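You operate a simulated robot arm through the tools that you are given. There is no shell and no other tool. Be economical: measure what you need, move in short steps, check, and stop when the job is done.

You run a simulated two-armed robot. Do the job below in one go: nothing can be reset, and whatever is moved stays where it is left.

## Task
Fetch the clear lamp cap marked "CAP 56" from the top of the test bench and set it on the holder side of the packing bench. Stack the green can marked "mint" from the box side of the packing bench on top of the green can marked "lime". Press the sealer bar three times. Take the blue fuse and leave it in the grey bin. Do these in any order. Set down upright: clear lamp cap.

The check looks at the end state, three seconds after you hand in, the way a careful person would. Anything else that was tipped, shoved, dropped, spilled or broken makes it a failure. Lids that push on must go on centred and level and be pressed home; caps that screw on are set level and turned clockwise until they are tight.

## Robot
Two 6-joint arms with two-finger parallel grippers on one trunk, on a base that drives. Base frame: it is fixed to the floor where the robot stands at the start and does not move with it; the origin is under the middle of the robot, x ahead of it, y to its left, z up; the surface under the hand at the start is at about z = 860. Readings come in mm, degrees, newtons and seconds.
The left shoulder is at the start at [-77, 177, 832], the right one opposite. With the tool pointing down near the work surface each hand reaches from about 100 to 720 mm from the robot's upright axis, wherever it stands, measured 20 degrees to its own side. Places, roughly: blue fuse [2250, 1750, 250]; clear lamp cap [500, -250, 1000]; green can [750, -2000, 750]; grey bin (15x11x6 cm) [2300, 3800, 900]; holder side of the packing bench [400, -2500, 800]; sealer bar [-300, -2400, 900]. Payload 1.57 kg a hand.
Tool frame (each hand has its own): the origin (TCP) lies between the finger pads and is the grasp point; the fingertips stand 30 mm ahead of it; z points along the fingers, y is the line along which they close. Largest opening 80 mm; finger width 17, thickness 12; the body of the gripper, 40 by 82 mm, starts 80 mm behind the TCP.
Orientation is told as [roll, pitch, yaw] about the base's x, y, z axes, in that order, counted from this pose: with the fingers straight down and closing along the base's y, the tool's x points along the base's -x, its y along +y and its z along -z.

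## Interface
- The arms move only by the tool send_rows. It takes "left_deltas", "right_deltas" or both (then of equal length, played together; a hand with none holds still); each is a list of rows, each a list of 7 numbers: the shift along the tool's x, y, z in units of 500 mm (1.0 is 500 mm), then the turn, a rotation vector about the tool's x, y, z in units of 180 degrees (1.0 is 180 degrees), then the gripper command, from -1 (fully open) to 1 (shut), values between in proportion. In form: [[x, y, z, ax, ay, az, grip], ...]. A call has 1 to 10 rows; each row is the pose to reach, as a shift and turn from the pose commanded when the call began, along the tool's axes at that moment. A call with a number of a shift or a turn outside -1 to 1 is refused whole. A row lasts 0.2 s, in which the tool goes at most 50 mm and 8.6 degrees; a call with a longer step from one row to the next is refused whole, and so is a gripper value outside its range. Where a pose cannot be reached the arm comes as near as it can. A force on the tool above 40 N (or 10 N above the force at the start of the call, whichever is more), or a blocked arm, ends the call early, and 0.2 s more pass. The fingers move at their own pace (about 72 mm/s each) and stop on an object; they squeeze with about 25 N. The grip force told is the motor's: it shows also when the fingers shut on nothing. Time passes only in rows, and 0.2 s behind the last, so rows that repeat a pose let the fingers close. The reply holds the time, the measured pose of the TCP, the force on the tool along the base axes, the opening and the grip force, in the units named above and with some noise, with the torque about the TCP (base axes, N m) and any sound that the robot's microphone picked up, and new pictures: "show" is both (left out), scene, wrist or none (wrist: the cameras of the hands that moved).
- Cameras (640 x 400 px; columns grow to the right, rows downward): "scene" is now at [34.5, -36.8, 1567.1]; the picture's right is [-0.50, -0.87, 0.00], its down [-0.60, 0.35, -0.72] and it looks along [0.62, -0.36, -0.70] (base axes); focal length 271 px, centre (320, 200). "left" rides on the left gripper at [72, 7, -122] in its tool frame; the picture's right is [-0.09, 1.00, 0.00], its down [-0.84, -0.08, -0.54] and it looks along [-0.54, -0.05, 0.84] (tool axes); focal length 238 px, centre (320, 200). "right" rides on the right gripper at [72, -7, -122] in its tool frame; the picture's right is [0.09, 1.00, 0.00], its down [-0.84, 0.08, -0.54] and it looks along [-0.54, 0.05, 0.84] (tool axes); focal length 238 px, centre (320, 200). There is no depth. A picture from a camera that has moved, and an enlarged one, comes with that camera's place and axes in the base frame and with its lens. The place of the scene camera against the robot may be out by one fixed shift of up to 12 mm in any direction.
- move_column(by): slides the trunk up (or, below 0, down) by that many mm; the arms and the scene camera ride with it, the base frame stays. It gives what a move gives, with no picture.
- drive_base(legs): drives the robot by 1 to 6 legs, each [ahead, left, turn to the left] in mm, mm and degrees, along the robot's own axes; the way and the turn of a leg run together, so that a leg with both is an arc; at most 1500 mm and 180 degrees a leg. The arms and the cameras ride along, it lands a little off, and it stops where it bumps. It gives what a move gives, and a new picture of the scene camera.
- head_to(pan, tilt): turns the head with the scene camera to pan (to the left, within 143 degrees either way) and tilt (down, from -29 to 69), counted from straight ahead of the robot. It gives what a move gives, and a new picture of the scene camera.
- close_up(camera, box): a new picture of the part [left, top, right, bottom] of that camera's present view, enlarged. The clock stands still meanwhile.
- job_done(): hands the job in; it is judged then, once.

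Go step by step. Nothing tells you exact positions but the pictures and the camera data: compare them with the known pose of the tool, close in by small moves and look again before you grip or let go. The budget is 165 turns and 260 pictures, counting those below and the enlarged ones. Unless the task says otherwise, let go and move clear before handing in, and close with one line.

The tools are called after "Emit:" as name(argument=value, ...) on one line, values as JSON. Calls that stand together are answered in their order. send_rows: Moves the arms, as the interface text tells. Its arguments: {"type":"object","properties":{"left_deltas":{"type":"array"},"right_deltas":{"type":"array"},"show":{"type":"string","enum":["both","scene","wrist","none"]}},"required":[]} The other tools are called the same way: move_column (by) slides the trunk up or down; drive_base (legs) drives the base; head_to (pan, tilt) turns the head that bears the scene camera; close_up (camera, box) takes an enlarged picture of a part of a camera's view; job_done () hands the job in.

At the start:

```text
time_s: 0.0
left_tool_pos: [414.0, 3.8, 1155.0]
left_tool_rot: [0.0, -0.2, 0.0]
left_wrist_force: [0.8, 0.2, 0.0]
left_moment: [-0.01, 0.01, -0.01]
left_width: 79.9
left_grip_force: 0.1
right_tool_pos: [405.2, -389.9, 1104.2]
right_tool_rot: [-0.1, -0.1, 0.0]
right_wrist_force: [-0.4, 0.9, 0.3]
right_moment: [0.0, 0.02, -0.02]
right_width: 80.2
right_grip_force: 0.0
trunk travel left (down, up): [-275.0, 53.0]
robot x, y, heading: [-5.7, 3.7, -0.2]
head pan, tilt: [-29.9, 44.2]
```

scene: 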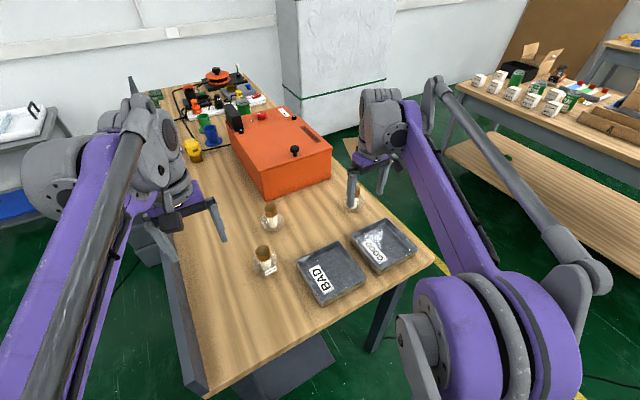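
right: 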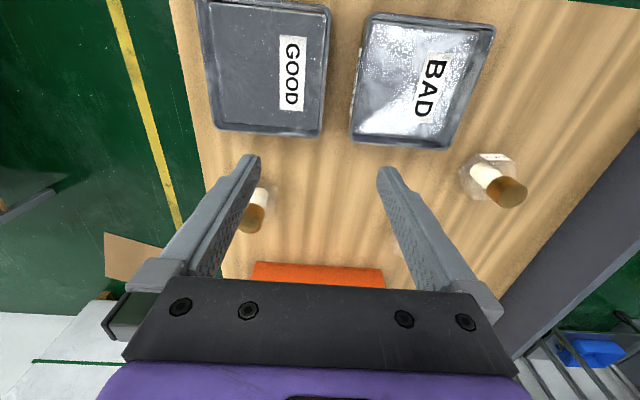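
left: 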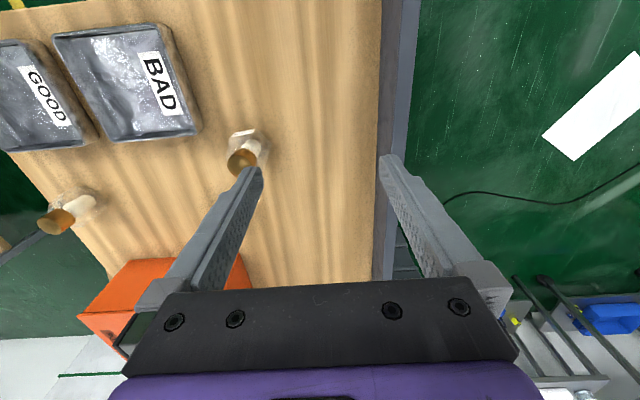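

I see the test bench with three clear caps and two trays ahead of me. I'll enlarge the views to find which one is marked "CAP 56".

Emit:
close_up(camera="scene", box=[230, 170, 390, 290])

Emit:
close_up(camera="right", box=[200, 130, 540, 260])

Emit:
close_up(camera="scene", box=[430, 40, 640, 170])

```text
3.33 times, centred on (310, 230) of scene
camera zoom: at [34.5, -36.8, 1567.1], right [-0.5, -0.87, 0.0], down [-0.6, 0.35, -0.72], along [0.62, -0.36, -0.7], focal length 903 px, centre (353, 100)
```

zoom: 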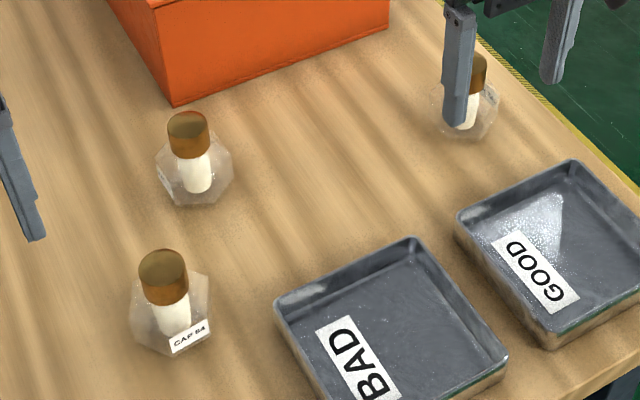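

```text
1.88 times, centred on (370, 195) of right
camera zoom: at [333.3, -397.4, 1225.8], right [-0.09, 1.0, 0.0], down [0.84, 0.08, 0.54], along [0.54, 0.05, -0.84], focal length 449 px, centre (226, 209)
```

zoom: 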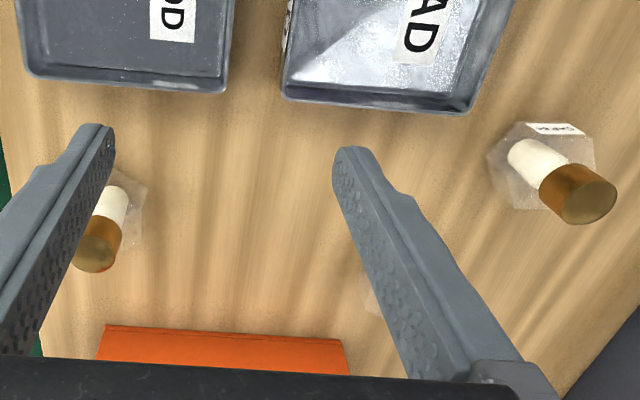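

```text
3.05 times, centred on (535, 105) of scene
camera zoom: at [34.5, -36.8, 1567.1], right [-0.5, -0.87, 0.0], down [-0.6, 0.35, -0.72], along [0.62, -0.36, -0.7], focal length 825 px, centre (-335, 490)
```

zoom: 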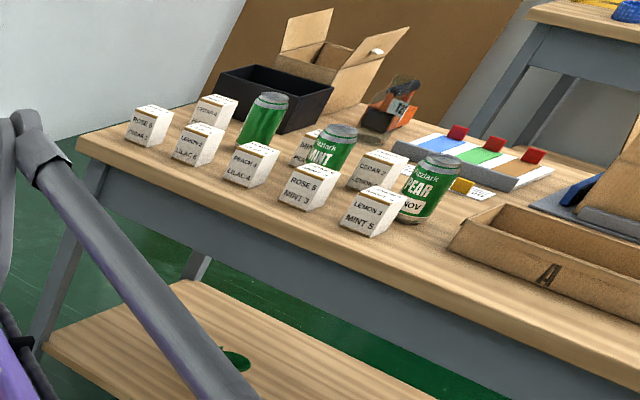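

One cap is "CAP 64"; the other two labels are edge-on. I'll zoom closer on both.

Emit:
close_up(camera="scene", box=[262, 195, 294, 215])

Emit:
close_up(camera="scene", box=[332, 182, 372, 207])

Emit:
close_up(camera="left", box=[30, 170, 130, 240])

```text
16.00 times, centred on (278, 205) of scene
camera zoom: at [34.5, -36.8, 1567.1], right [-0.5, -0.87, 0.0], down [-0.6, 0.35, -0.72], along [0.62, -0.36, -0.7], focal length 4333 px, centre (992, 120)
```

zoom: 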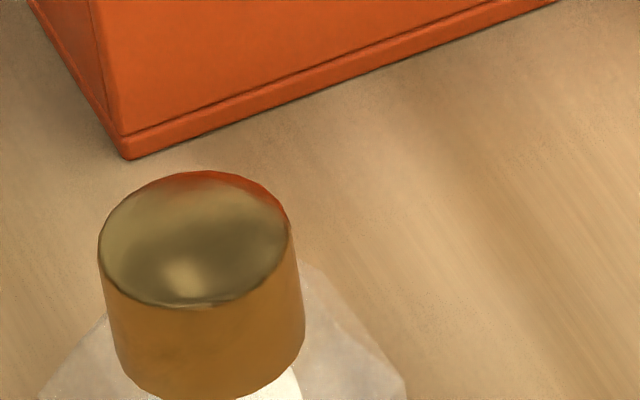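

```text
16.00 times, centred on (352, 194) of scene
camera zoom: at [34.5, -36.8, 1567.1], right [-0.5, -0.87, 0.0], down [-0.6, 0.35, -0.72], along [0.62, -0.36, -0.7], focal length 4333 px, centre (-192, 288)
```

zoom: 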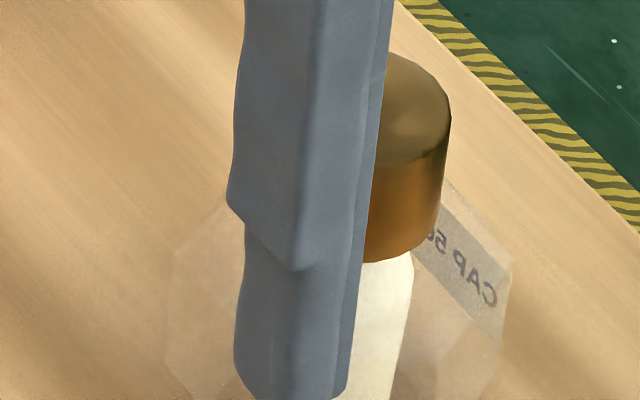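

```text
5.71 times, centred on (80, 205) of left
camera zoom: at [342.1, 12.1, 1276.7], right [0.09, 1.0, 0.0], down [0.84, -0.08, 0.54], along [0.54, -0.05, -0.84], focal length 1362 px, centre (1691, 171)
```

zoom: 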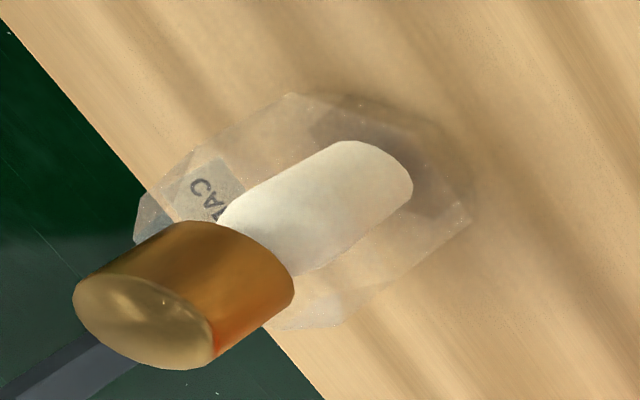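

The right cap reads "CAP 5?" through the glass. I move the right hand back out of the way to see it whole.

Emit:
send_rows(right_deltas=[[0.1, 0, 0, 0, 0, 0, -1], [0.2, 0, 0, 0, 0, 0, -1], [0.28, 0, 0, 0, 0, 0, -1], [0.28, 0, 0, 0, 0, 0, -1]], show="none")

Emit:
close_up(camera="scene", box=[336, 182, 376, 216])

Emit:
close_up(camera="scene", box=[258, 200, 290, 225])

Emit:
close_up(camera="right", box=[140, 60, 500, 260])

```text
time_s: 1.0
left_tool_pos: [414.2, 4.3, 1155.2]
left_tool_rot: [-0.1, 0.0, 0.0]
left_wrist_force: [-0.1, 0.4, 0.1]
left_moment: [0.0, -0.03, 0.01]
left_width: 80.3
left_grip_force: 0.0
right_tool_pos: [265.7, -390.5, 1104.5]
right_tool_rot: [-0.1, 0.0, 0.0]
right_wrist_force: [0.4, 0.0, 0.5]
right_moment: [0.01, 0.01, -0.01]
right_width: 80.1
right_grip_force: 0.1
trunk travel left (down, up): [-275.0, 53.0]
robot x, y, heading: [-0.1, 0.3, -0.3]
head pan, tilt: [-29.9, 44.2]
```

```text
11.76 times, centred on (356, 199) of scene
camera zoom: at [35.2, -37.1, 1567.1], right [-0.5, -0.87, 0.0], down [-0.6, 0.35, -0.72], along [0.62, -0.36, -0.7], focal length 3186 px, centre (-104, 212)
```

zoom: 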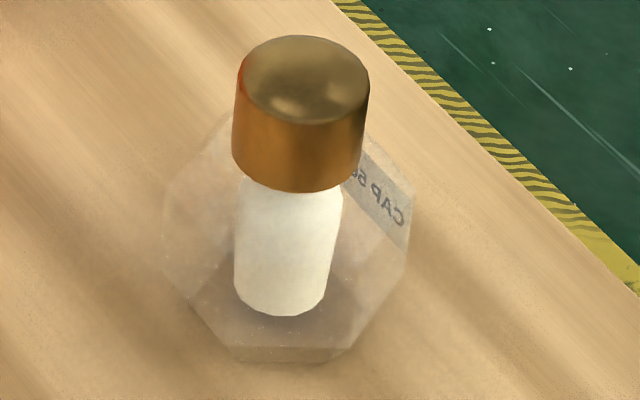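

```text
16.00 times, centred on (274, 212) of scene
camera zoom: at [35.2, -37.1, 1567.1], right [-0.5, -0.87, 0.0], down [-0.6, 0.35, -0.72], along [0.62, -0.36, -0.7], focal length 4333 px, centre (1056, 0)
```

zoom: 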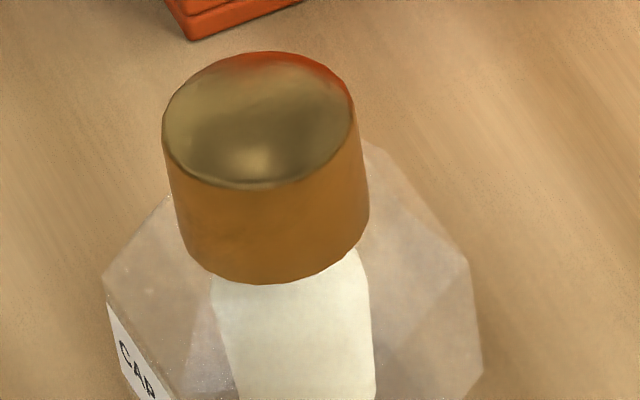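

```text
1.78 times, centred on (320, 160) of right
camera zoom: at [193.7, -398.7, 1225.8], right [-0.09, 1.0, 0.0], down [0.84, 0.08, 0.54], along [0.54, 0.05, -0.84], focal length 424 px, centre (320, 271)
```

zoom: 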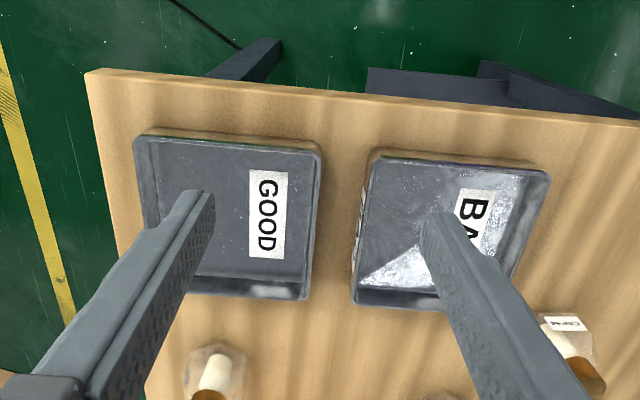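

The right cap begins "CAP 5"; the middle one's label faces left. I bring the left hand camera to where it sees the middle cap's label.

Emit:
send_rows(left_deltas=[[-0.043, 0.015, 0.07, 0, 0, 0, -1], [-0.086, 0.03, 0.14, 0, 0, 0, -1], [-0.13, 0.045, 0.21, 0, 0, 0, -1], [-0.173, 0.06, 0.28, 0, 0, 0, -1], [-0.216, 0.076, 0.354, 0, 0, 0, -1], [-0.216, 0.076, 0.354, 0, 0, 0, -1]], show="wrist")

Emit:
close_up(camera="left", box=[60, 170, 220, 270])

```text
time_s: 2.4
left_tool_pos: [521.3, 42.7, 978.5]
left_tool_rot: [0.0, 0.0, 0.0]
left_wrist_force: [0.3, 0.0, 0.0]
left_moment: [0.02, -0.03, 0.02]
left_width: 79.8
left_grip_force: 0.0
right_tool_pos: [264.5, -391.0, 1105.0]
right_tool_rot: [0.0, -0.1, 0.0]
right_wrist_force: [0.2, -0.7, -0.6]
right_moment: [-0.02, 0.01, 0.02]
right_width: 80.1
right_grip_force: 0.0
trunk travel left (down, up): [-275.0, 53.0]
robot x, y, heading: [-1.2, -1.6, -0.2]
head pan, tilt: [-29.9, 44.2]
camera left: at [448.4, 50.3, 1100.2], right [0.09, 1.0, 0.0], down [0.84, -0.08, 0.54], along [0.54, -0.05, -0.84], focal length 238 px, centre (320, 200)
```

left: 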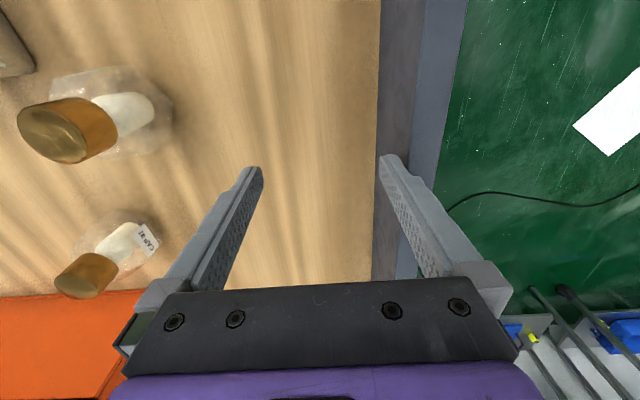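

```text
4.00 times, centred on (140, 220) of left
camera zoom: at [448.4, 50.3, 1100.2], right [0.09, 1.0, 0.0], down [0.84, -0.08, 0.54], along [0.54, -0.05, -0.84], focal length 953 px, centre (1040, 120)
```

zoom: 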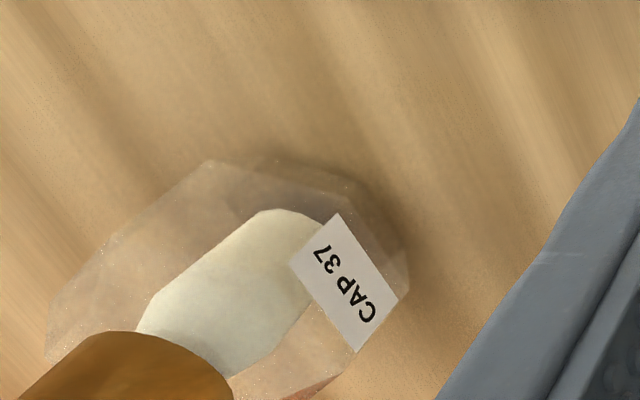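

The middle cap is CAP 37, so the right one at about (567,-483), brass top z≈953, is CAP 56. I raise the left hand and shift the base right to bring it well into reach.

Emit:
send_rows(left_deltas=[[0.06, 0, -0.07, 0, 0, 0, -1], [0.12, 0, -0.14, 0, 0, 0, -1], [0.18, 0, -0.21, 0, 0, 0, -1], [0.24, 0, -0.28, 0, 0, 0, -1], [0.3, 0, -0.35, 0, 0, 0, -1], [0.36, 0, -0.35, 0, 0, 0, -1]], show="none")

Emit:
drive_base(legs=[[0, -170, 0]])

```text
time_s: 3.8
left_tool_pos: [337.6, 41.3, 1152.4]
left_tool_rot: [0.0, 0.0, 0.0]
left_wrist_force: [0.6, 0.1, 1.4]
left_moment: [-0.04, 0.03, 0.02]
left_width: 79.8
left_grip_force: 0.1
right_tool_pos: [264.6, -391.1, 1104.9]
right_tool_rot: [-0.2, -0.1, 0.0]
right_wrist_force: [0.0, -0.1, 0.1]
right_moment: [0.01, -0.02, 0.0]
right_width: 80.2
right_grip_force: 0.0
trunk travel left (down, up): [-275.0, 53.0]
robot x, y, heading: [1.7, -4.2, 0.0]
head pan, tilt: [-29.9, 44.2]
```

```text
time_s: 5.9
left_tool_pos: [338.9, -127.8, 1152.8]
left_tool_rot: [-0.1, 0.0, -0.1]
left_wrist_force: [0.3, 0.4, -0.7]
left_moment: [0.05, -0.02, 0.0]
left_width: 79.6
left_grip_force: 0.0
right_tool_pos: [264.1, -560.9, 1105.0]
right_tool_rot: [-0.1, -0.1, -0.1]
right_wrist_force: [-1.3, 0.0, -0.2]
right_moment: [-0.01, -0.03, -0.01]
right_width: 79.9
right_grip_force: 0.1
trunk travel left (down, up): [-275.0, 53.0]
robot x, y, heading: [-1.7, -169.7, -0.0]
head pan, tilt: [-29.9, 44.2]
camera scene: at [34.2, -206.7, 1567.1], right [-0.5, -0.87, 0.0], down [-0.6, 0.35, -0.72], along [0.62, -0.36, -0.7], focal length 271 px, centre (320, 200)
```

scene: 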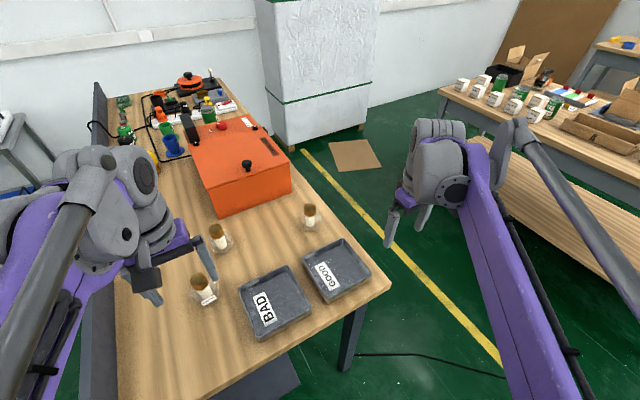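

The cap is clear on its own. I move the right hand over it, staying high, and look with the wrist camera.

Emit:
send_rows(right_deltas=[[-0.08, 0.02, 0, 0, 0, 0, -1], [-0.16, 0.04, 0, 0, 0, 0, -1], [-0.24, 0.06, 0, 0, 0, 0, -1], [-0.32, 0.08, 0, 0, 0, 0, -1], [-0.4, 0.1, 0, 0, 0, 0, -1], [-0.48, 0.12, 0, 0, 0, 0, -1], [-0.56, 0.14, 0.03, 0, 0, 0, -1], [-0.606, 0.156, 0.09, 0, 0, 0, -1], [-0.606, 0.156, 0.09, 0, 0, 0, -1]])

```text
time_s: 7.9
left_tool_pos: [339.2, -128.4, 1153.0]
left_tool_rot: [-0.1, -0.1, -0.2]
left_wrist_force: [-0.2, -0.7, 0.6]
left_moment: [-0.03, -0.03, 0.03]
left_width: 80.1
left_grip_force: 0.1
right_tool_pos: [570.5, -485.2, 1062.6]
right_tool_rot: [-0.1, -0.1, -0.1]
right_wrist_force: [0.1, -0.3, 0.4]
right_moment: [0.02, 0.01, 0.0]
right_width: 80.1
right_grip_force: 0.0
trunk travel left (down, up): [-275.0, 53.0]
robot x, y, heading: [0.0, -170.2, -0.4]
head pan, tilt: [-29.9, 44.2]
camera scene: at [33.6, -206.7, 1567.1], right [-0.5, -0.87, 0.0], down [-0.6, 0.35, -0.72], along [0.62, -0.36, -0.7], focal length 271 px, centre (320, 200)
camera right: at [498.3, -491.7, 1183.0], right [-0.09, 1.0, 0.0], down [0.84, 0.08, 0.54], along [0.54, 0.05, -0.84], focal length 238 px, centre (320, 200)
```

scene: 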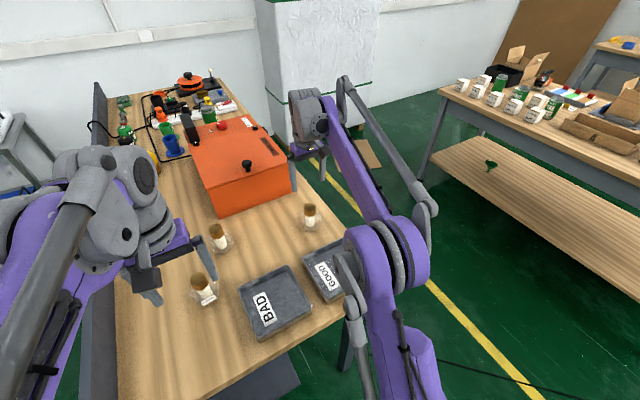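
right: 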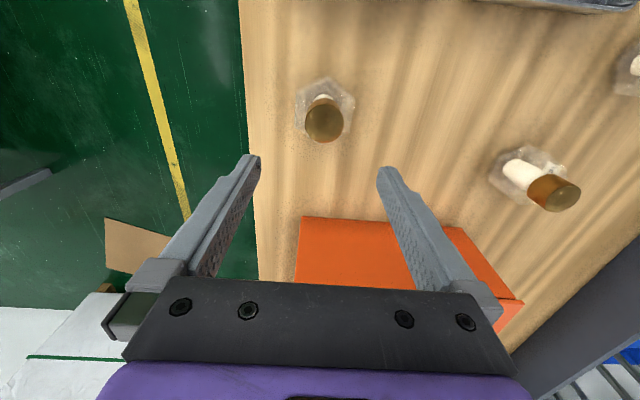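

The cap's brass top is at about (560,-481). I come down partway and recheck.

Emit:
send_rows(right_deltas=[[0.021, 0.008, 0.03, 0, 0, 0, -1], [0.021, 0.008, 0.09, 0, 0, 0, -1], [0.021, 0.008, 0.15, 0, 0, 0, -1], [0.021, 0.008, 0.15, 0, 0, 0, -1]], show="wrist")

```text
time_s: 8.9
left_tool_pos: [339.9, -128.4, 1153.1]
left_tool_rot: [0.0, 0.0, -0.1]
left_wrist_force: [0.4, 0.8, -0.1]
left_moment: [-0.02, 0.01, -0.02]
left_width: 80.0
left_grip_force: 0.1
right_tool_pos: [558.4, -479.3, 984.2]
right_tool_rot: [-0.1, -0.2, -0.1]
right_wrist_force: [-0.1, 0.5, 0.2]
right_moment: [0.01, 0.03, 0.02]
right_width: 80.1
right_grip_force: 0.1
trunk travel left (down, up): [-275.0, 53.0]
robot x, y, heading: [0.6, -172.2, 0.1]
head pan, tilt: [-29.9, 44.2]
camera right: at [486.9, -487.2, 1106.5], right [-0.09, 1.0, 0.0], down [0.84, 0.08, 0.54], along [0.54, 0.05, -0.84], focal length 238 px, centre (320, 200)
```

right: 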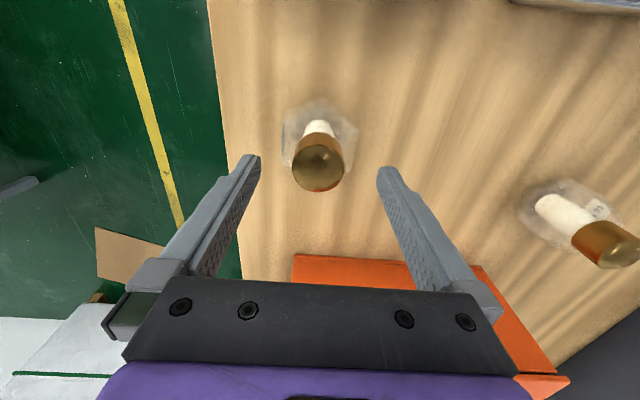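

Slightly further down before gripping; I check height and centring again.

Emit:
send_rows(right_deltas=[[-0.004, -0.006, 0.03, 0, 0, 0, -1], [-0.004, -0.006, 0.048, 0, 0, 0, -1], [-0.004, -0.006, 0.048, 0, 0, 0, -1]])

Emit:
close_up(camera="scene", box=[280, 185, 344, 225])

```text
time_s: 9.7
left_tool_pos: [339.9, -127.5, 1152.9]
left_tool_rot: [-0.1, 0.0, -0.1]
left_wrist_force: [-0.1, -0.1, 0.0]
left_moment: [-0.02, 0.01, -0.02]
left_width: 79.9
left_grip_force: 0.1
right_tool_pos: [560.2, -483.4, 960.9]
right_tool_rot: [-0.1, -0.1, 0.0]
right_wrist_force: [-0.7, -0.3, 0.1]
right_moment: [-0.01, 0.01, 0.01]
right_width: 80.1
right_grip_force: 0.1
trunk travel left (down, up): [-275.0, 53.0]
robot x, y, heading: [-3.3, -170.4, 0.1]
head pan, tilt: [-29.9, 44.2]
camera scene: at [34.2, -206.7, 1567.1], right [-0.5, -0.87, 0.0], down [-0.6, 0.35, -0.72], along [0.62, -0.36, -0.7], focal length 271 px, centre (320, 200)
camera right: at [488.3, -490.6, 1082.9], right [-0.09, 1.0, 0.0], down [0.84, 0.08, 0.54], along [0.54, 0.05, -0.84], focal length 238 px, centre (320, 200)
```

scene: 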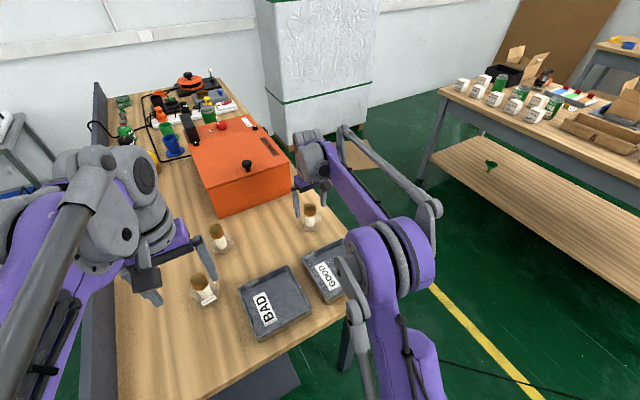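
right: 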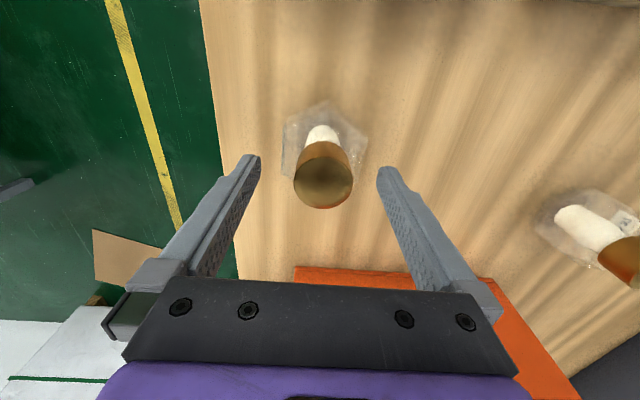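

```text
10.00 times, centred on (312, 205) of scene
camera zoom: at [34.2, -206.7, 1567.1], right [-0.5, -0.87, 0.0], down [-0.6, 0.35, -0.72], along [0.62, -0.36, -0.7], focal length 2708 px, centre (400, 150)
```

zoom: 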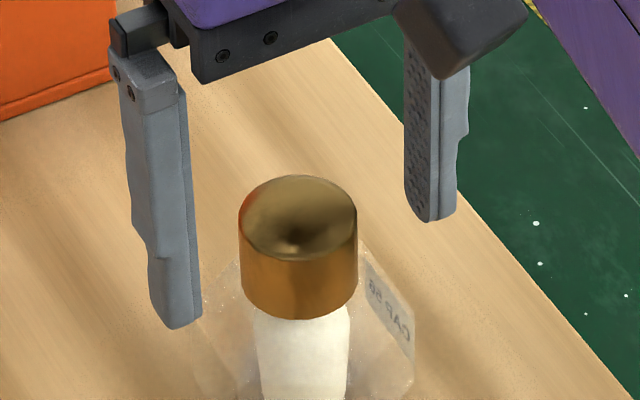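

Aligned. I lower by about 10 mm and close on the brass.

Emit:
send_rows(right_deltas=[[0, 0.004, 0.024, 0, 0, 0, -1], [0, 0.004, 0.024, 0, 0, 0, 1], [0, 0.004, 0.024, 0, 0, 0, 1], [0, 0.004, 0.024, 0, 0, 0, 1], [0, 0.004, 0.024, 0, 0, 0, 1]], show="wrist")

```text
time_s: 10.9
left_tool_pos: [338.8, -128.9, 1153.9]
left_tool_rot: [-0.1, 0.1, -0.1]
left_wrist_force: [0.8, 0.4, -0.6]
left_moment: [0.01, -0.03, 0.03]
left_width: 80.0
left_grip_force: 0.0
right_tool_pos: [559.8, -482.1, 952.0]
right_tool_rot: [-0.1, -0.2, -0.2]
right_wrist_force: [4.6, -2.1, 16.8]
right_moment: [-0.14, -0.21, 0.02]
right_width: 57.0
right_grip_force: 24.9
trunk travel left (down, up): [-275.0, 53.0]
robot x, y, heading: [-3.7, -170.2, -0.1]
head pan, tilt: [-29.9, 44.2]
camera right: at [487.7, -488.8, 1071.7], right [-0.09, 1.0, 0.0], down [0.84, 0.08, 0.54], along [0.54, 0.05, -0.84], focal length 238 px, centre (320, 200)
```

right: 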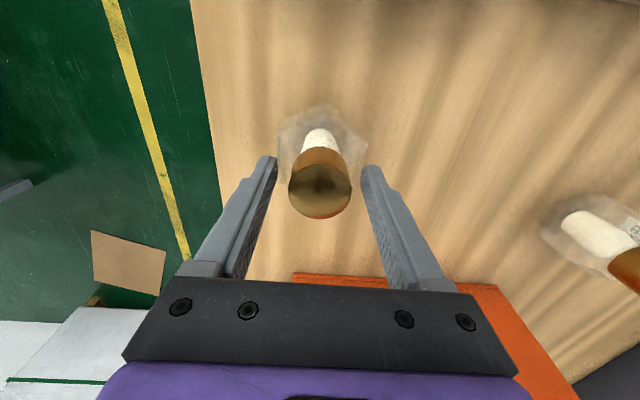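

The fingers met the sloping glass rather than the brass. I open, rise 14 mm and grip the brass higher.

Emit:
send_rows(right_deltas=[[0, 0, -0.004, 0, 0, 0, -1], [0, 0.002, -0.03, 0, 0, 0, -1], [0, 0.002, -0.03, 0, 0, 0, -1], [0, 0.002, -0.03, 0, 0, 0, 1], [0, 0.002, -0.03, 0, 0, 0, 1], [0, 0.002, -0.03, 0, 0, 0, 1], [0, 0.002, -0.03, 0, 0, 0, 1]], show="wrist")

Emit:
close_up(camera="scene", box=[280, 185, 344, 225])

```text
time_s: 12.5
left_tool_pos: [339.5, -128.1, 1153.6]
left_tool_rot: [0.0, 0.1, -0.1]
left_wrist_force: [-0.5, 0.3, 0.4]
left_moment: [0.02, -0.05, -0.01]
left_width: 79.7
left_grip_force: 0.0
right_tool_pos: [558.5, -479.8, 965.1]
right_tool_rot: [-0.1, -0.2, -0.1]
right_wrist_force: [0.3, 0.0, 1.2]
right_moment: [0.03, -0.04, 0.01]
right_width: 36.3
right_grip_force: 24.9
trunk travel left (down, up): [-275.0, 53.0]
robot x, y, heading: [-0.9, -168.0, -0.0]
head pan, tilt: [-29.9, 44.2]
camera right: at [488.2, -487.7, 1085.2], right [-0.09, 1.0, 0.0], down [0.84, 0.08, 0.54], along [0.54, 0.05, -0.84], focal length 238 px, centre (320, 200)
```

right: 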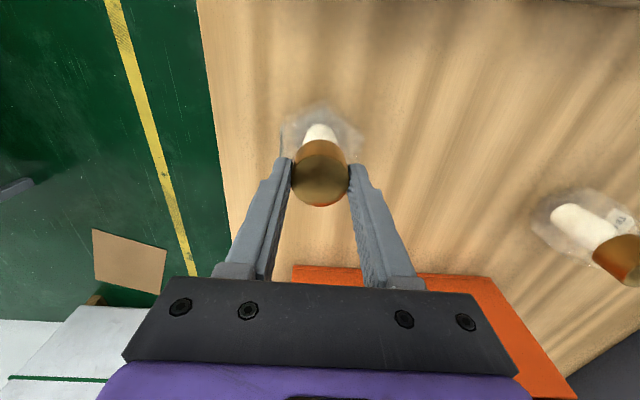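

```text
10.00 times, centred on (312, 205) of scene
camera zoom: at [34.1, -206.6, 1567.1], right [-0.5, -0.87, 0.0], down [-0.6, 0.35, -0.72], along [0.62, -0.36, -0.7], focal length 2708 px, centre (400, 150)
```

zoom: 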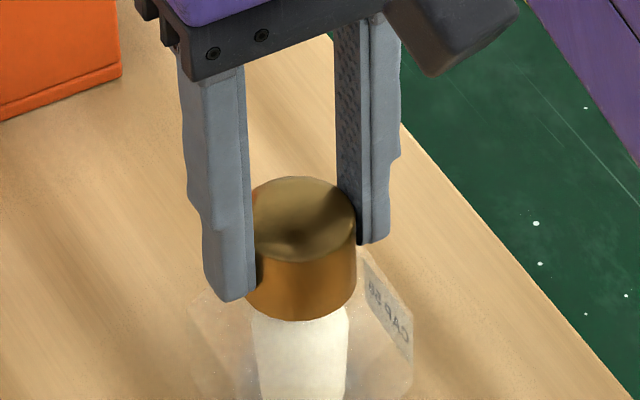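

Gripped on the brass (36 mm). I lift and bring the hand in.

Emit:
send_rows(right_deltas=[[0, 0, -0.06, 0, 0, 0, 1], [0, 0, -0.14, 0, 0, 0, 1], [0, 0, -0.22, 0, 0, 0, 1], [0.05, 0, -0.28, 0, 0, 0, 1], [0.12, 0, -0.28, 0, 0, 0, 1], [0.2, 0, -0.28, 0, 0, 0, 1], [0.28, 0, -0.28, 0, 0, 0, 1], [0.36, 0, -0.28, 0, 0, 0, 1], [0.44, 0, -0.28, 0, 0, 0, 1], [0.44, 0, -0.28, 0, 0, 0, 1]], show="wrist")

Emit:
head_to(pan=-85, tilt=25)

```text
time_s: 14.7
left_tool_pos: [340.2, -128.6, 1151.9]
left_tool_rot: [0.1, 0.0, -0.1]
left_wrist_force: [-1.2, 0.2, -1.0]
left_moment: [-0.01, -0.01, 0.02]
left_width: 80.3
left_grip_force: 0.0
right_tool_pos: [339.5, -478.4, 1104.1]
right_tool_rot: [0.0, 0.0, 0.0]
right_wrist_force: [0.1, -0.2, -1.4]
right_moment: [0.02, 0.03, 0.01]
right_width: 36.5
right_grip_force: 25.1
trunk travel left (down, up): [-275.0, 53.0]
robot x, y, heading: [1.6, -165.8, -0.2]
head pan, tilt: [-29.9, 44.2]
camera right: at [268.2, -486.0, 1224.3], right [-0.09, 1.0, 0.0], down [0.84, 0.08, 0.54], along [0.54, 0.05, -0.84], focal length 238 px, centre (320, 200)
```

right: 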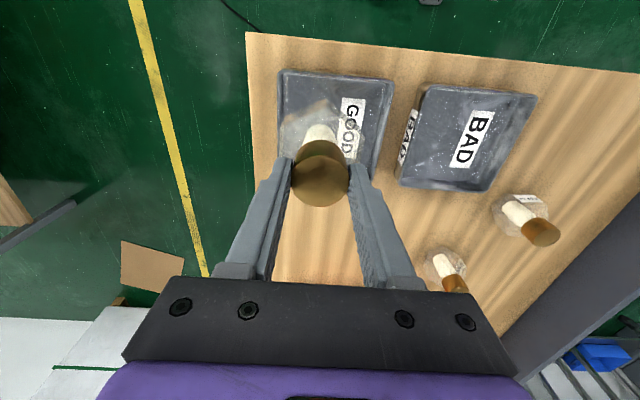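

```text
time_s: 16.0
left_tool_pos: [339.7, -128.7, 1151.6]
left_tool_rot: [0.0, 0.0, -0.1]
left_wrist_force: [0.4, 0.4, 0.2]
left_moment: [-0.04, 0.0, 0.03]
left_width: 80.2
left_grip_force: 0.0
right_tool_pos: [339.4, -479.3, 1104.0]
right_tool_rot: [-0.1, -0.1, -0.2]
right_wrist_force: [-0.6, -0.5, -1.0]
right_moment: [-0.02, -0.02, 0.0]
right_width: 36.5
right_grip_force: 24.6
trunk travel left (down, up): [-275.0, 53.0]
robot x, y, heading: [2.4, -167.8, 0.1]
head pan, tilt: [-85.0, 25.0]
camera scene: at [-28.8, -257.5, 1596.5], right [-1.0, -0.09, 0.0], down [-0.04, 0.42, -0.91], along [0.08, -0.9, -0.42], focal length 271 px, centre (320, 200)
```

scene: 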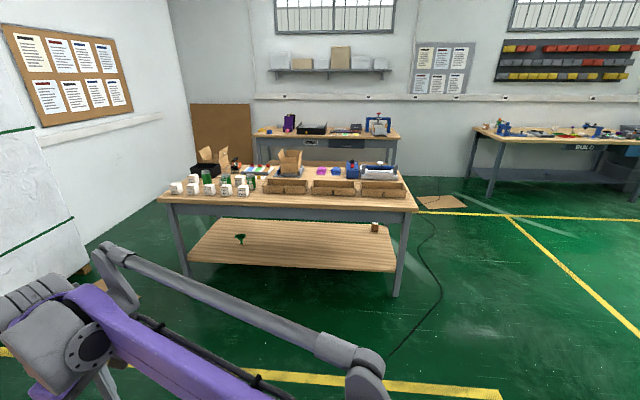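

I'm looking at the packing bench. I enlarge it.

Emit:
close_up(camera="scene", box=[150, 130, 430, 305])

Emit:
close_up(camera="scene", box=[155, 140, 285, 210])

Emit:
close_up(camera="scene", box=[280, 140, 420, 210])

```text
2.29 times, centred on (290, 218) of scene
camera zoom: at [-28.8, -257.5, 1596.5], right [-1.0, -0.09, 0.0], down [-0.04, 0.42, -0.91], along [0.08, -0.9, -0.42], focal length 619 px, centre (389, 160)
```

zoom: 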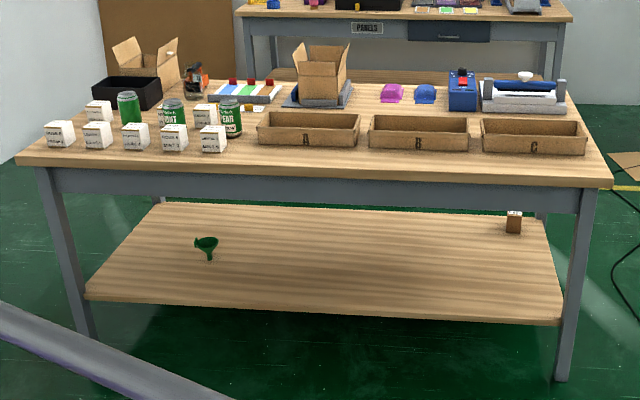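

```text
4.92 times, centred on (220, 175) of scene
camera zoom: at [-28.8, -257.5, 1596.5], right [-1.0, -0.09, 0.0], down [-0.04, 0.42, -0.91], along [0.08, -0.9, -0.42], focal length 1333 px, centre (812, 323)
```

zoom: 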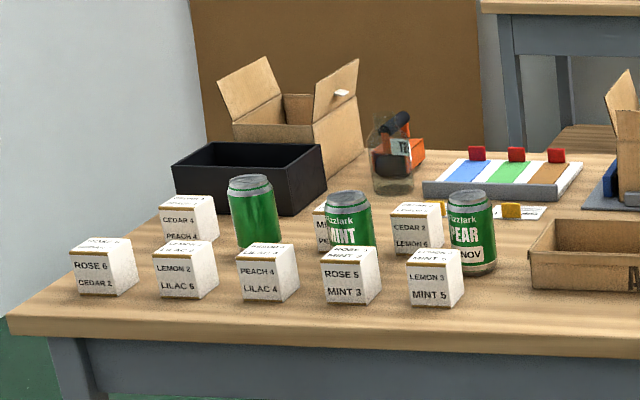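

```text
4.57 times, centred on (350, 175) of scene
camera zoom: at [-28.8, -257.5, 1596.5], right [-1.0, -0.09, 0.0], down [-0.04, 0.42, -0.91], along [0.08, -0.9, -0.42], focal length 1238 px, centre (183, 314)
```

zoom: 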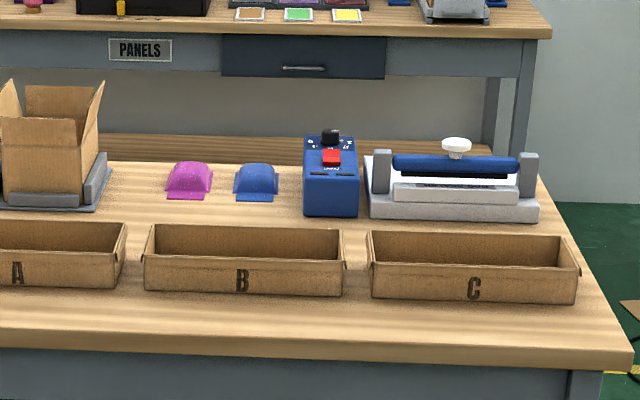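

The packing bench spans roughly x -550..1320, y -1960..-2850. I drive nearer, facing it, carrying the cap.

Emit:
drive_base(legs=[[0, -900, 0], [0, 0, -90], [450, 600, 0]])

Emit:
head_to(pan=0, tilt=40)

```text
time_s: 33.4
left_tool_pos: [659.6, -1837.5, 1152.2]
left_tool_rot: [0.0, 0.1, -89.4]
left_wrist_force: [-0.9, 0.7, -0.5]
left_moment: [0.0, 0.02, 0.01]
left_width: 79.9
left_grip_force: 0.2
right_tool_pos: [309.0, -1841.0, 1104.1]
right_tool_rot: [-0.1, -0.1, -89.5]
right_wrist_force: [0.1, -0.1, -1.2]
right_moment: [-0.02, -0.03, 0.0]
right_width: 36.6
right_grip_force: 25.6
trunk travel left (down, up): [-275.0, 53.0]
robot x, y, heading: [612.4, -1499.6, -89.7]
head pan, tilt: [-85.0, 25.0]
camera scene: at [526.4, -1461.9, 1596.6], right [-0.1, 1.0, 0.0], down [0.42, 0.04, -0.91], along [-0.9, -0.09, -0.42], focal length 271 px, centre (320, 200)
```

scene: 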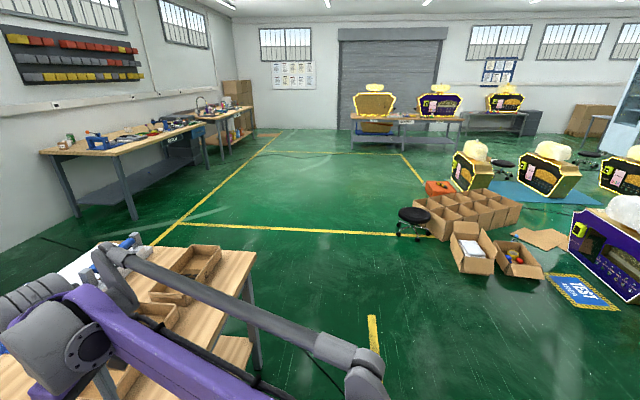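

```text
time_s: 35.0
left_tool_pos: [658.9, -1837.6, 1152.4]
left_tool_rot: [0.0, 0.1, -89.5]
left_wrist_force: [0.4, 0.1, 0.1]
left_moment: [0.0, -0.01, -0.02]
left_width: 80.1
left_grip_force: 0.1
right_tool_pos: [307.9, -1840.8, 1103.7]
right_tool_rot: [-0.1, 0.0, -89.5]
right_wrist_force: [0.4, -0.6, -1.6]
right_moment: [0.0, 0.04, -0.02]
right_width: 36.4
right_grip_force: 24.8
trunk travel left (down, up): [-275.0, 53.0]
robot x, y, heading: [612.7, -1499.2, -89.4]
head pan, tilt: [0.0, 40.0]
camera scene: at [618.8, -1538.0, 1573.3], right [-1.0, -0.01, 0.0], down [-0.01, 0.64, -0.77], along [0.01, -0.77, -0.64], focal length 271 px, centre (320, 200)
```

scene: 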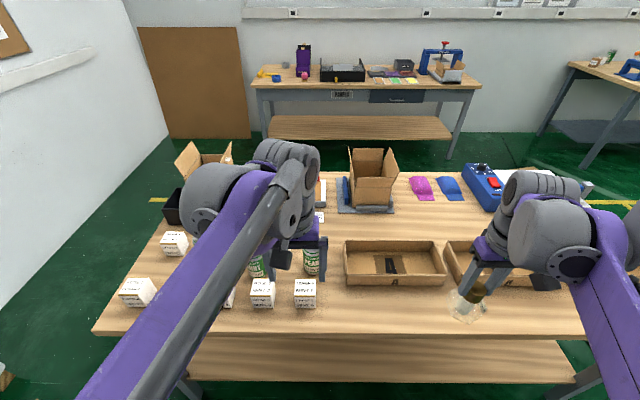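

Bench surface seems at about z=800; cans around (655..1060,-2080..-2200), carton holder near (430,-2450). I'll shift left so the left hand sees the cans.

Emit:
drive_base(legs=[[0, 180, 0]])

Emit:
send_rows(left_deltas=[[0.08, 0.04, 0, 0, 0, 0, -1], [0.16, 0.04, 0, 0, 0, 0, -1], [0.16, 0.04, 0, 0, 0, 0, -1]])

```text
time_s: 37.2
left_tool_pos: [838.5, -1835.9, 1152.9]
left_tool_rot: [0.0, 0.1, -89.5]
left_wrist_force: [-0.3, -0.2, 0.0]
left_moment: [0.02, 0.01, 0.02]
left_width: 80.3
left_grip_force: 0.0
right_tool_pos: [488.9, -1839.6, 1104.4]
right_tool_rot: [-0.1, -0.1, -89.6]
right_wrist_force: [0.6, 0.7, -2.1]
right_moment: [0.03, -0.02, -0.01]
right_width: 36.3
right_grip_force: 25.2
trunk travel left (down, up): [-275.0, 53.0]
robot x, y, heading: [796.0, -1494.7, -89.5]
head pan, tilt: [0.0, 40.0]
camera scene: at [798.8, -1536.5, 1573.2], right [-1.0, -0.01, 0.0], down [-0.01, 0.64, -0.77], along [0.01, -0.77, -0.64], focal length 271 px, centre (320, 200)
```

scene: 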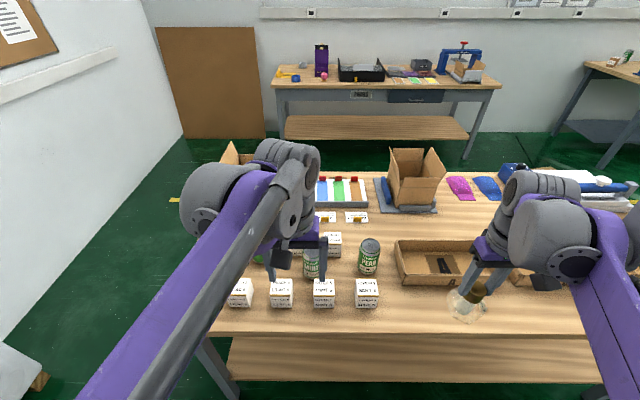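

```text
time_s: 38.0
left_tool_pos: [855.9, -1757.5, 1154.3]
left_tool_rot: [0.0, 0.0, -89.5]
left_wrist_force: [-0.9, 0.0, 0.7]
left_moment: [0.01, -0.02, 0.02]
left_width: 79.9
left_grip_force: 0.1
right_tool_pos: [489.3, -1840.8, 1103.6]
right_tool_rot: [-0.1, 0.0, -89.6]
right_wrist_force: [0.2, -0.4, -2.2]
right_moment: [0.04, 0.02, 0.02]
right_width: 36.1
right_grip_force: 24.9
trunk travel left (down, up): [-275.0, 53.0]
robot x, y, heading: [795.9, -1497.0, -89.6]
head pan, tilt: [0.0, 40.0]
camera scene: at [798.4, -1537.5, 1573.3], right [-1.0, -0.01, 0.0], down [-0.01, 0.64, -0.77], along [0.01, -0.77, -0.64], focal length 271 px, centre (320, 200)
camera left: at [863.5, -1683.5, 1275.9], right [1.0, -0.08, 0.0], down [-0.07, -0.84, 0.54], along [-0.05, -0.54, -0.84], focal length 238 px, centre (320, 200)
```

scene: 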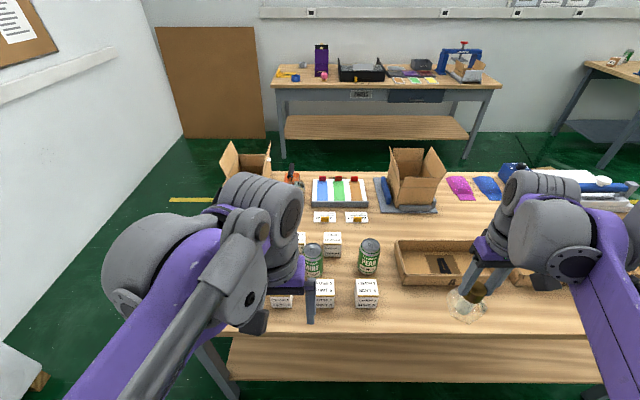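
left: 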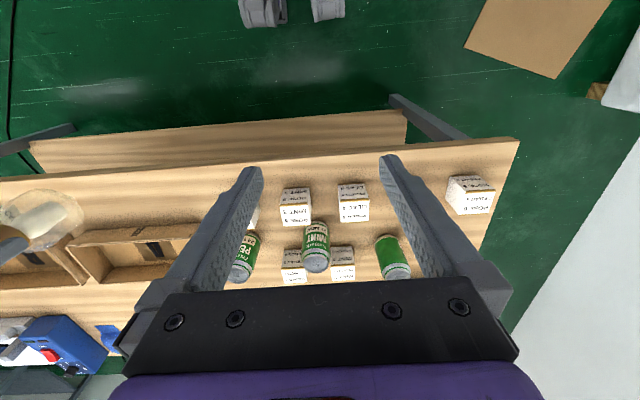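

I enlarge the left wrist view for the cans and labels.

Emit:
close_up(camera="left", box=[220, 170, 510, 290])

Emit:
close_up(camera="scene", box=[210, 140, 450, 310])

```text
2.21 times, centred on (365, 230) of left
camera zoom: at [863.5, -1683.5, 1275.9], right [1.0, -0.08, 0.0], down [-0.07, -0.84, 0.54], along [-0.05, -0.54, -0.84], focal length 526 px, centre (221, 134)
```

zoom: 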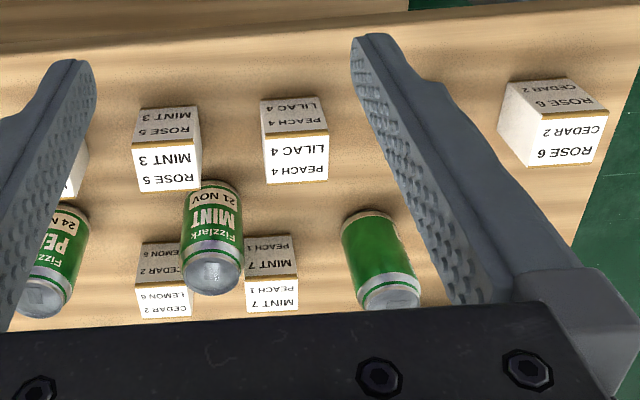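

```text
2.35 times, centred on (330, 225) of scene
camera zoom: at [798.4, -1537.5, 1573.3], right [-1.0, -0.01, 0.0], down [-0.01, 0.64, -0.77], along [0.01, -0.77, -0.64], focal length 637 px, centre (296, 141)
```

zoom: 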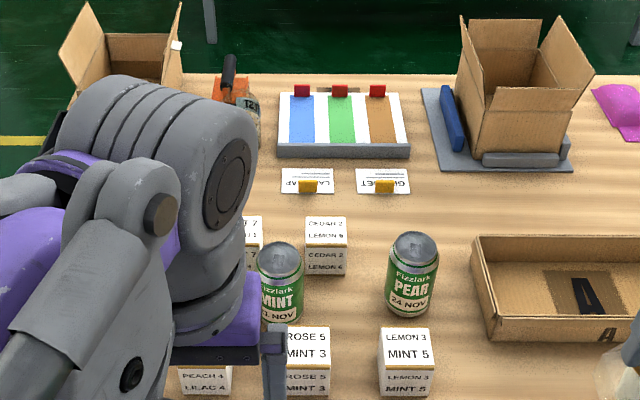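

The third can's label faces away; I'll see it from the far side, where the holder is also in reach. I drive round the right-hand end of the bench.

Emit:
drive_base(legs=[[0, -1500, 0], [0, -370, 0], [1500, 0, 0], [100, 0, 180]])

Emit:
head_to(pan=-50, tilt=30)

```text
time_s: 69.2
left_tool_pos: [-1011.0, -2829.2, 1153.3]
left_tool_rot: [-0.1, 0.0, 91.2]
left_wrist_force: [0.4, 0.1, 0.4]
left_moment: [0.01, 0.0, -0.02]
left_width: 80.1
left_grip_force: 0.1
right_tool_pos: [-642.3, -2741.4, 1103.0]
right_tool_rot: [-0.1, -0.1, 91.2]
right_wrist_force: [-0.1, 0.2, -0.8]
right_moment: [-0.03, -0.01, 0.01]
right_width: 36.2
right_grip_force: 24.5
trunk travel left (down, up): [-275.0, 53.0]
robot x, y, heading: [-944.6, -3086.4, 91.0]
head pan, tilt: [0.0, 40.0]
cut short: leg 4
camera scene: at [-940.1, -3039.3, 1573.2], right [1.0, 0.02, 0.0], down [0.01, -0.64, -0.77], along [-0.02, 0.77, -0.64], focal length 271 px, centre (320, 200)
```

scene: 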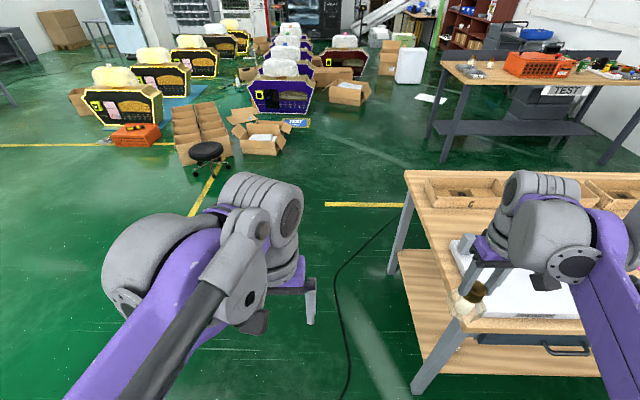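

```text
time_s: 70.4
left_tool_pos: [-1010.5, -2828.8, 1153.4]
left_tool_rot: [0.0, 0.0, 91.1]
left_wrist_force: [0.1, 0.2, -0.1]
left_moment: [0.0, -0.01, -0.02]
left_width: 80.0
left_grip_force: 0.0
right_tool_pos: [-642.3, -2741.0, 1103.5]
right_tool_rot: [-0.2, -0.1, 91.1]
right_wrist_force: [-0.1, 0.0, -0.7]
right_moment: [0.01, 0.01, -0.05]
right_width: 36.4
right_grip_force: 25.0
trunk travel left (down, up): [-275.0, 53.0]
robot x, y, heading: [-942.6, -3089.1, 91.1]
head pan, tilt: [-50.0, 30.0]
camera scene: at [-870.3, -3064.7, 1588.6], right [0.66, -0.75, 0.0], down [-0.38, -0.33, -0.87], along [0.65, 0.57, -0.5], focal length 271 px, centre (320, 200)
```

scene: 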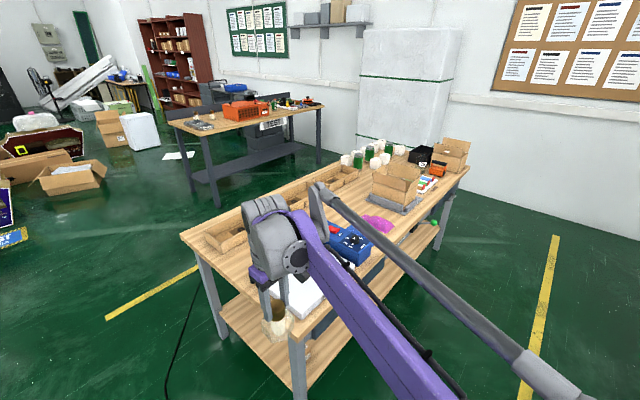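

I'm at the far side of the bench, facing it. I drive sideways to the holder.

Emit:
drive_base(legs=[[0, -1050, 0]])

Emit:
head_to(pan=-15, tilt=38)

```text
time_s: 79.7
left_tool_pos: [19.1, -2810.3, 1153.5]
left_tool_rot: [-0.1, 0.0, 90.9]
left_wrist_force: [0.2, -1.0, 0.4]
left_moment: [-0.04, 0.02, 0.0]
left_width: 79.9
left_grip_force: 0.0
right_tool_pos: [387.5, -2724.2, 1103.4]
right_tool_rot: [-0.1, -0.1, 90.8]
right_wrist_force: [-0.3, -0.3, -0.9]
right_moment: [0.01, 0.03, -0.03]
right_width: 36.0
right_grip_force: 25.1
trunk travel left (down, up): [-275.0, 53.0]
robot x, y, heading: [84.8, -3071.7, 90.9]
head pan, tilt: [-50.0, 30.0]
camera scene: at [158.2, -3046.4, 1588.6], right [0.65, -0.76, 0.0], down [-0.38, -0.33, -0.87], along [0.65, 0.57, -0.5], focal length 271 px, centre (320, 200)
```

scene: 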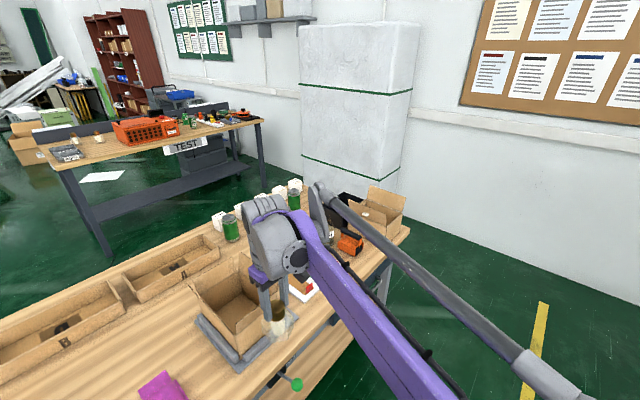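

```text
time_s: 80.7
left_tool_pos: [19.6, -2810.2, 1154.2]
left_tool_rot: [0.0, 0.0, 90.9]
left_wrist_force: [0.2, -0.3, -0.4]
left_moment: [0.02, 0.01, -0.02]
left_width: 80.2
left_grip_force: 0.2
right_tool_pos: [387.3, -2723.0, 1104.0]
right_tool_rot: [-0.1, -0.1, 90.7]
right_wrist_force: [0.6, -0.6, -1.0]
right_moment: [-0.02, 0.02, 0.0]
right_width: 36.3
right_grip_force: 25.1
trunk travel left (down, up): [-275.0, 53.0]
robot x, y, heading: [82.2, -3067.8, 90.7]
head pan, tilt: [-15.0, 38.0]
camera scene: at [110.9, -3021.9, 1576.3], right [0.97, -0.24, 0.0], down [-0.15, -0.6, -0.79], along [0.19, 0.76, -0.62], focal length 271 px, centre (320, 200)
```

scene: 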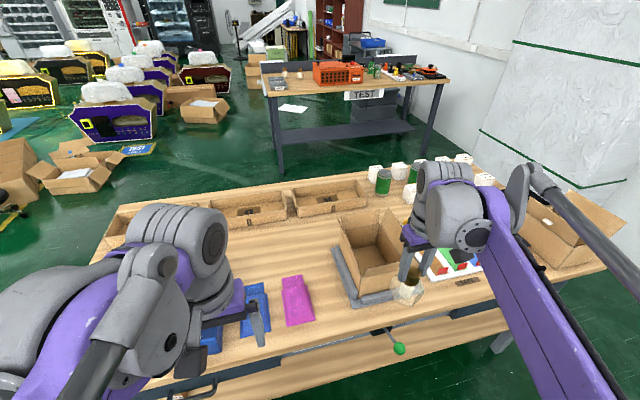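

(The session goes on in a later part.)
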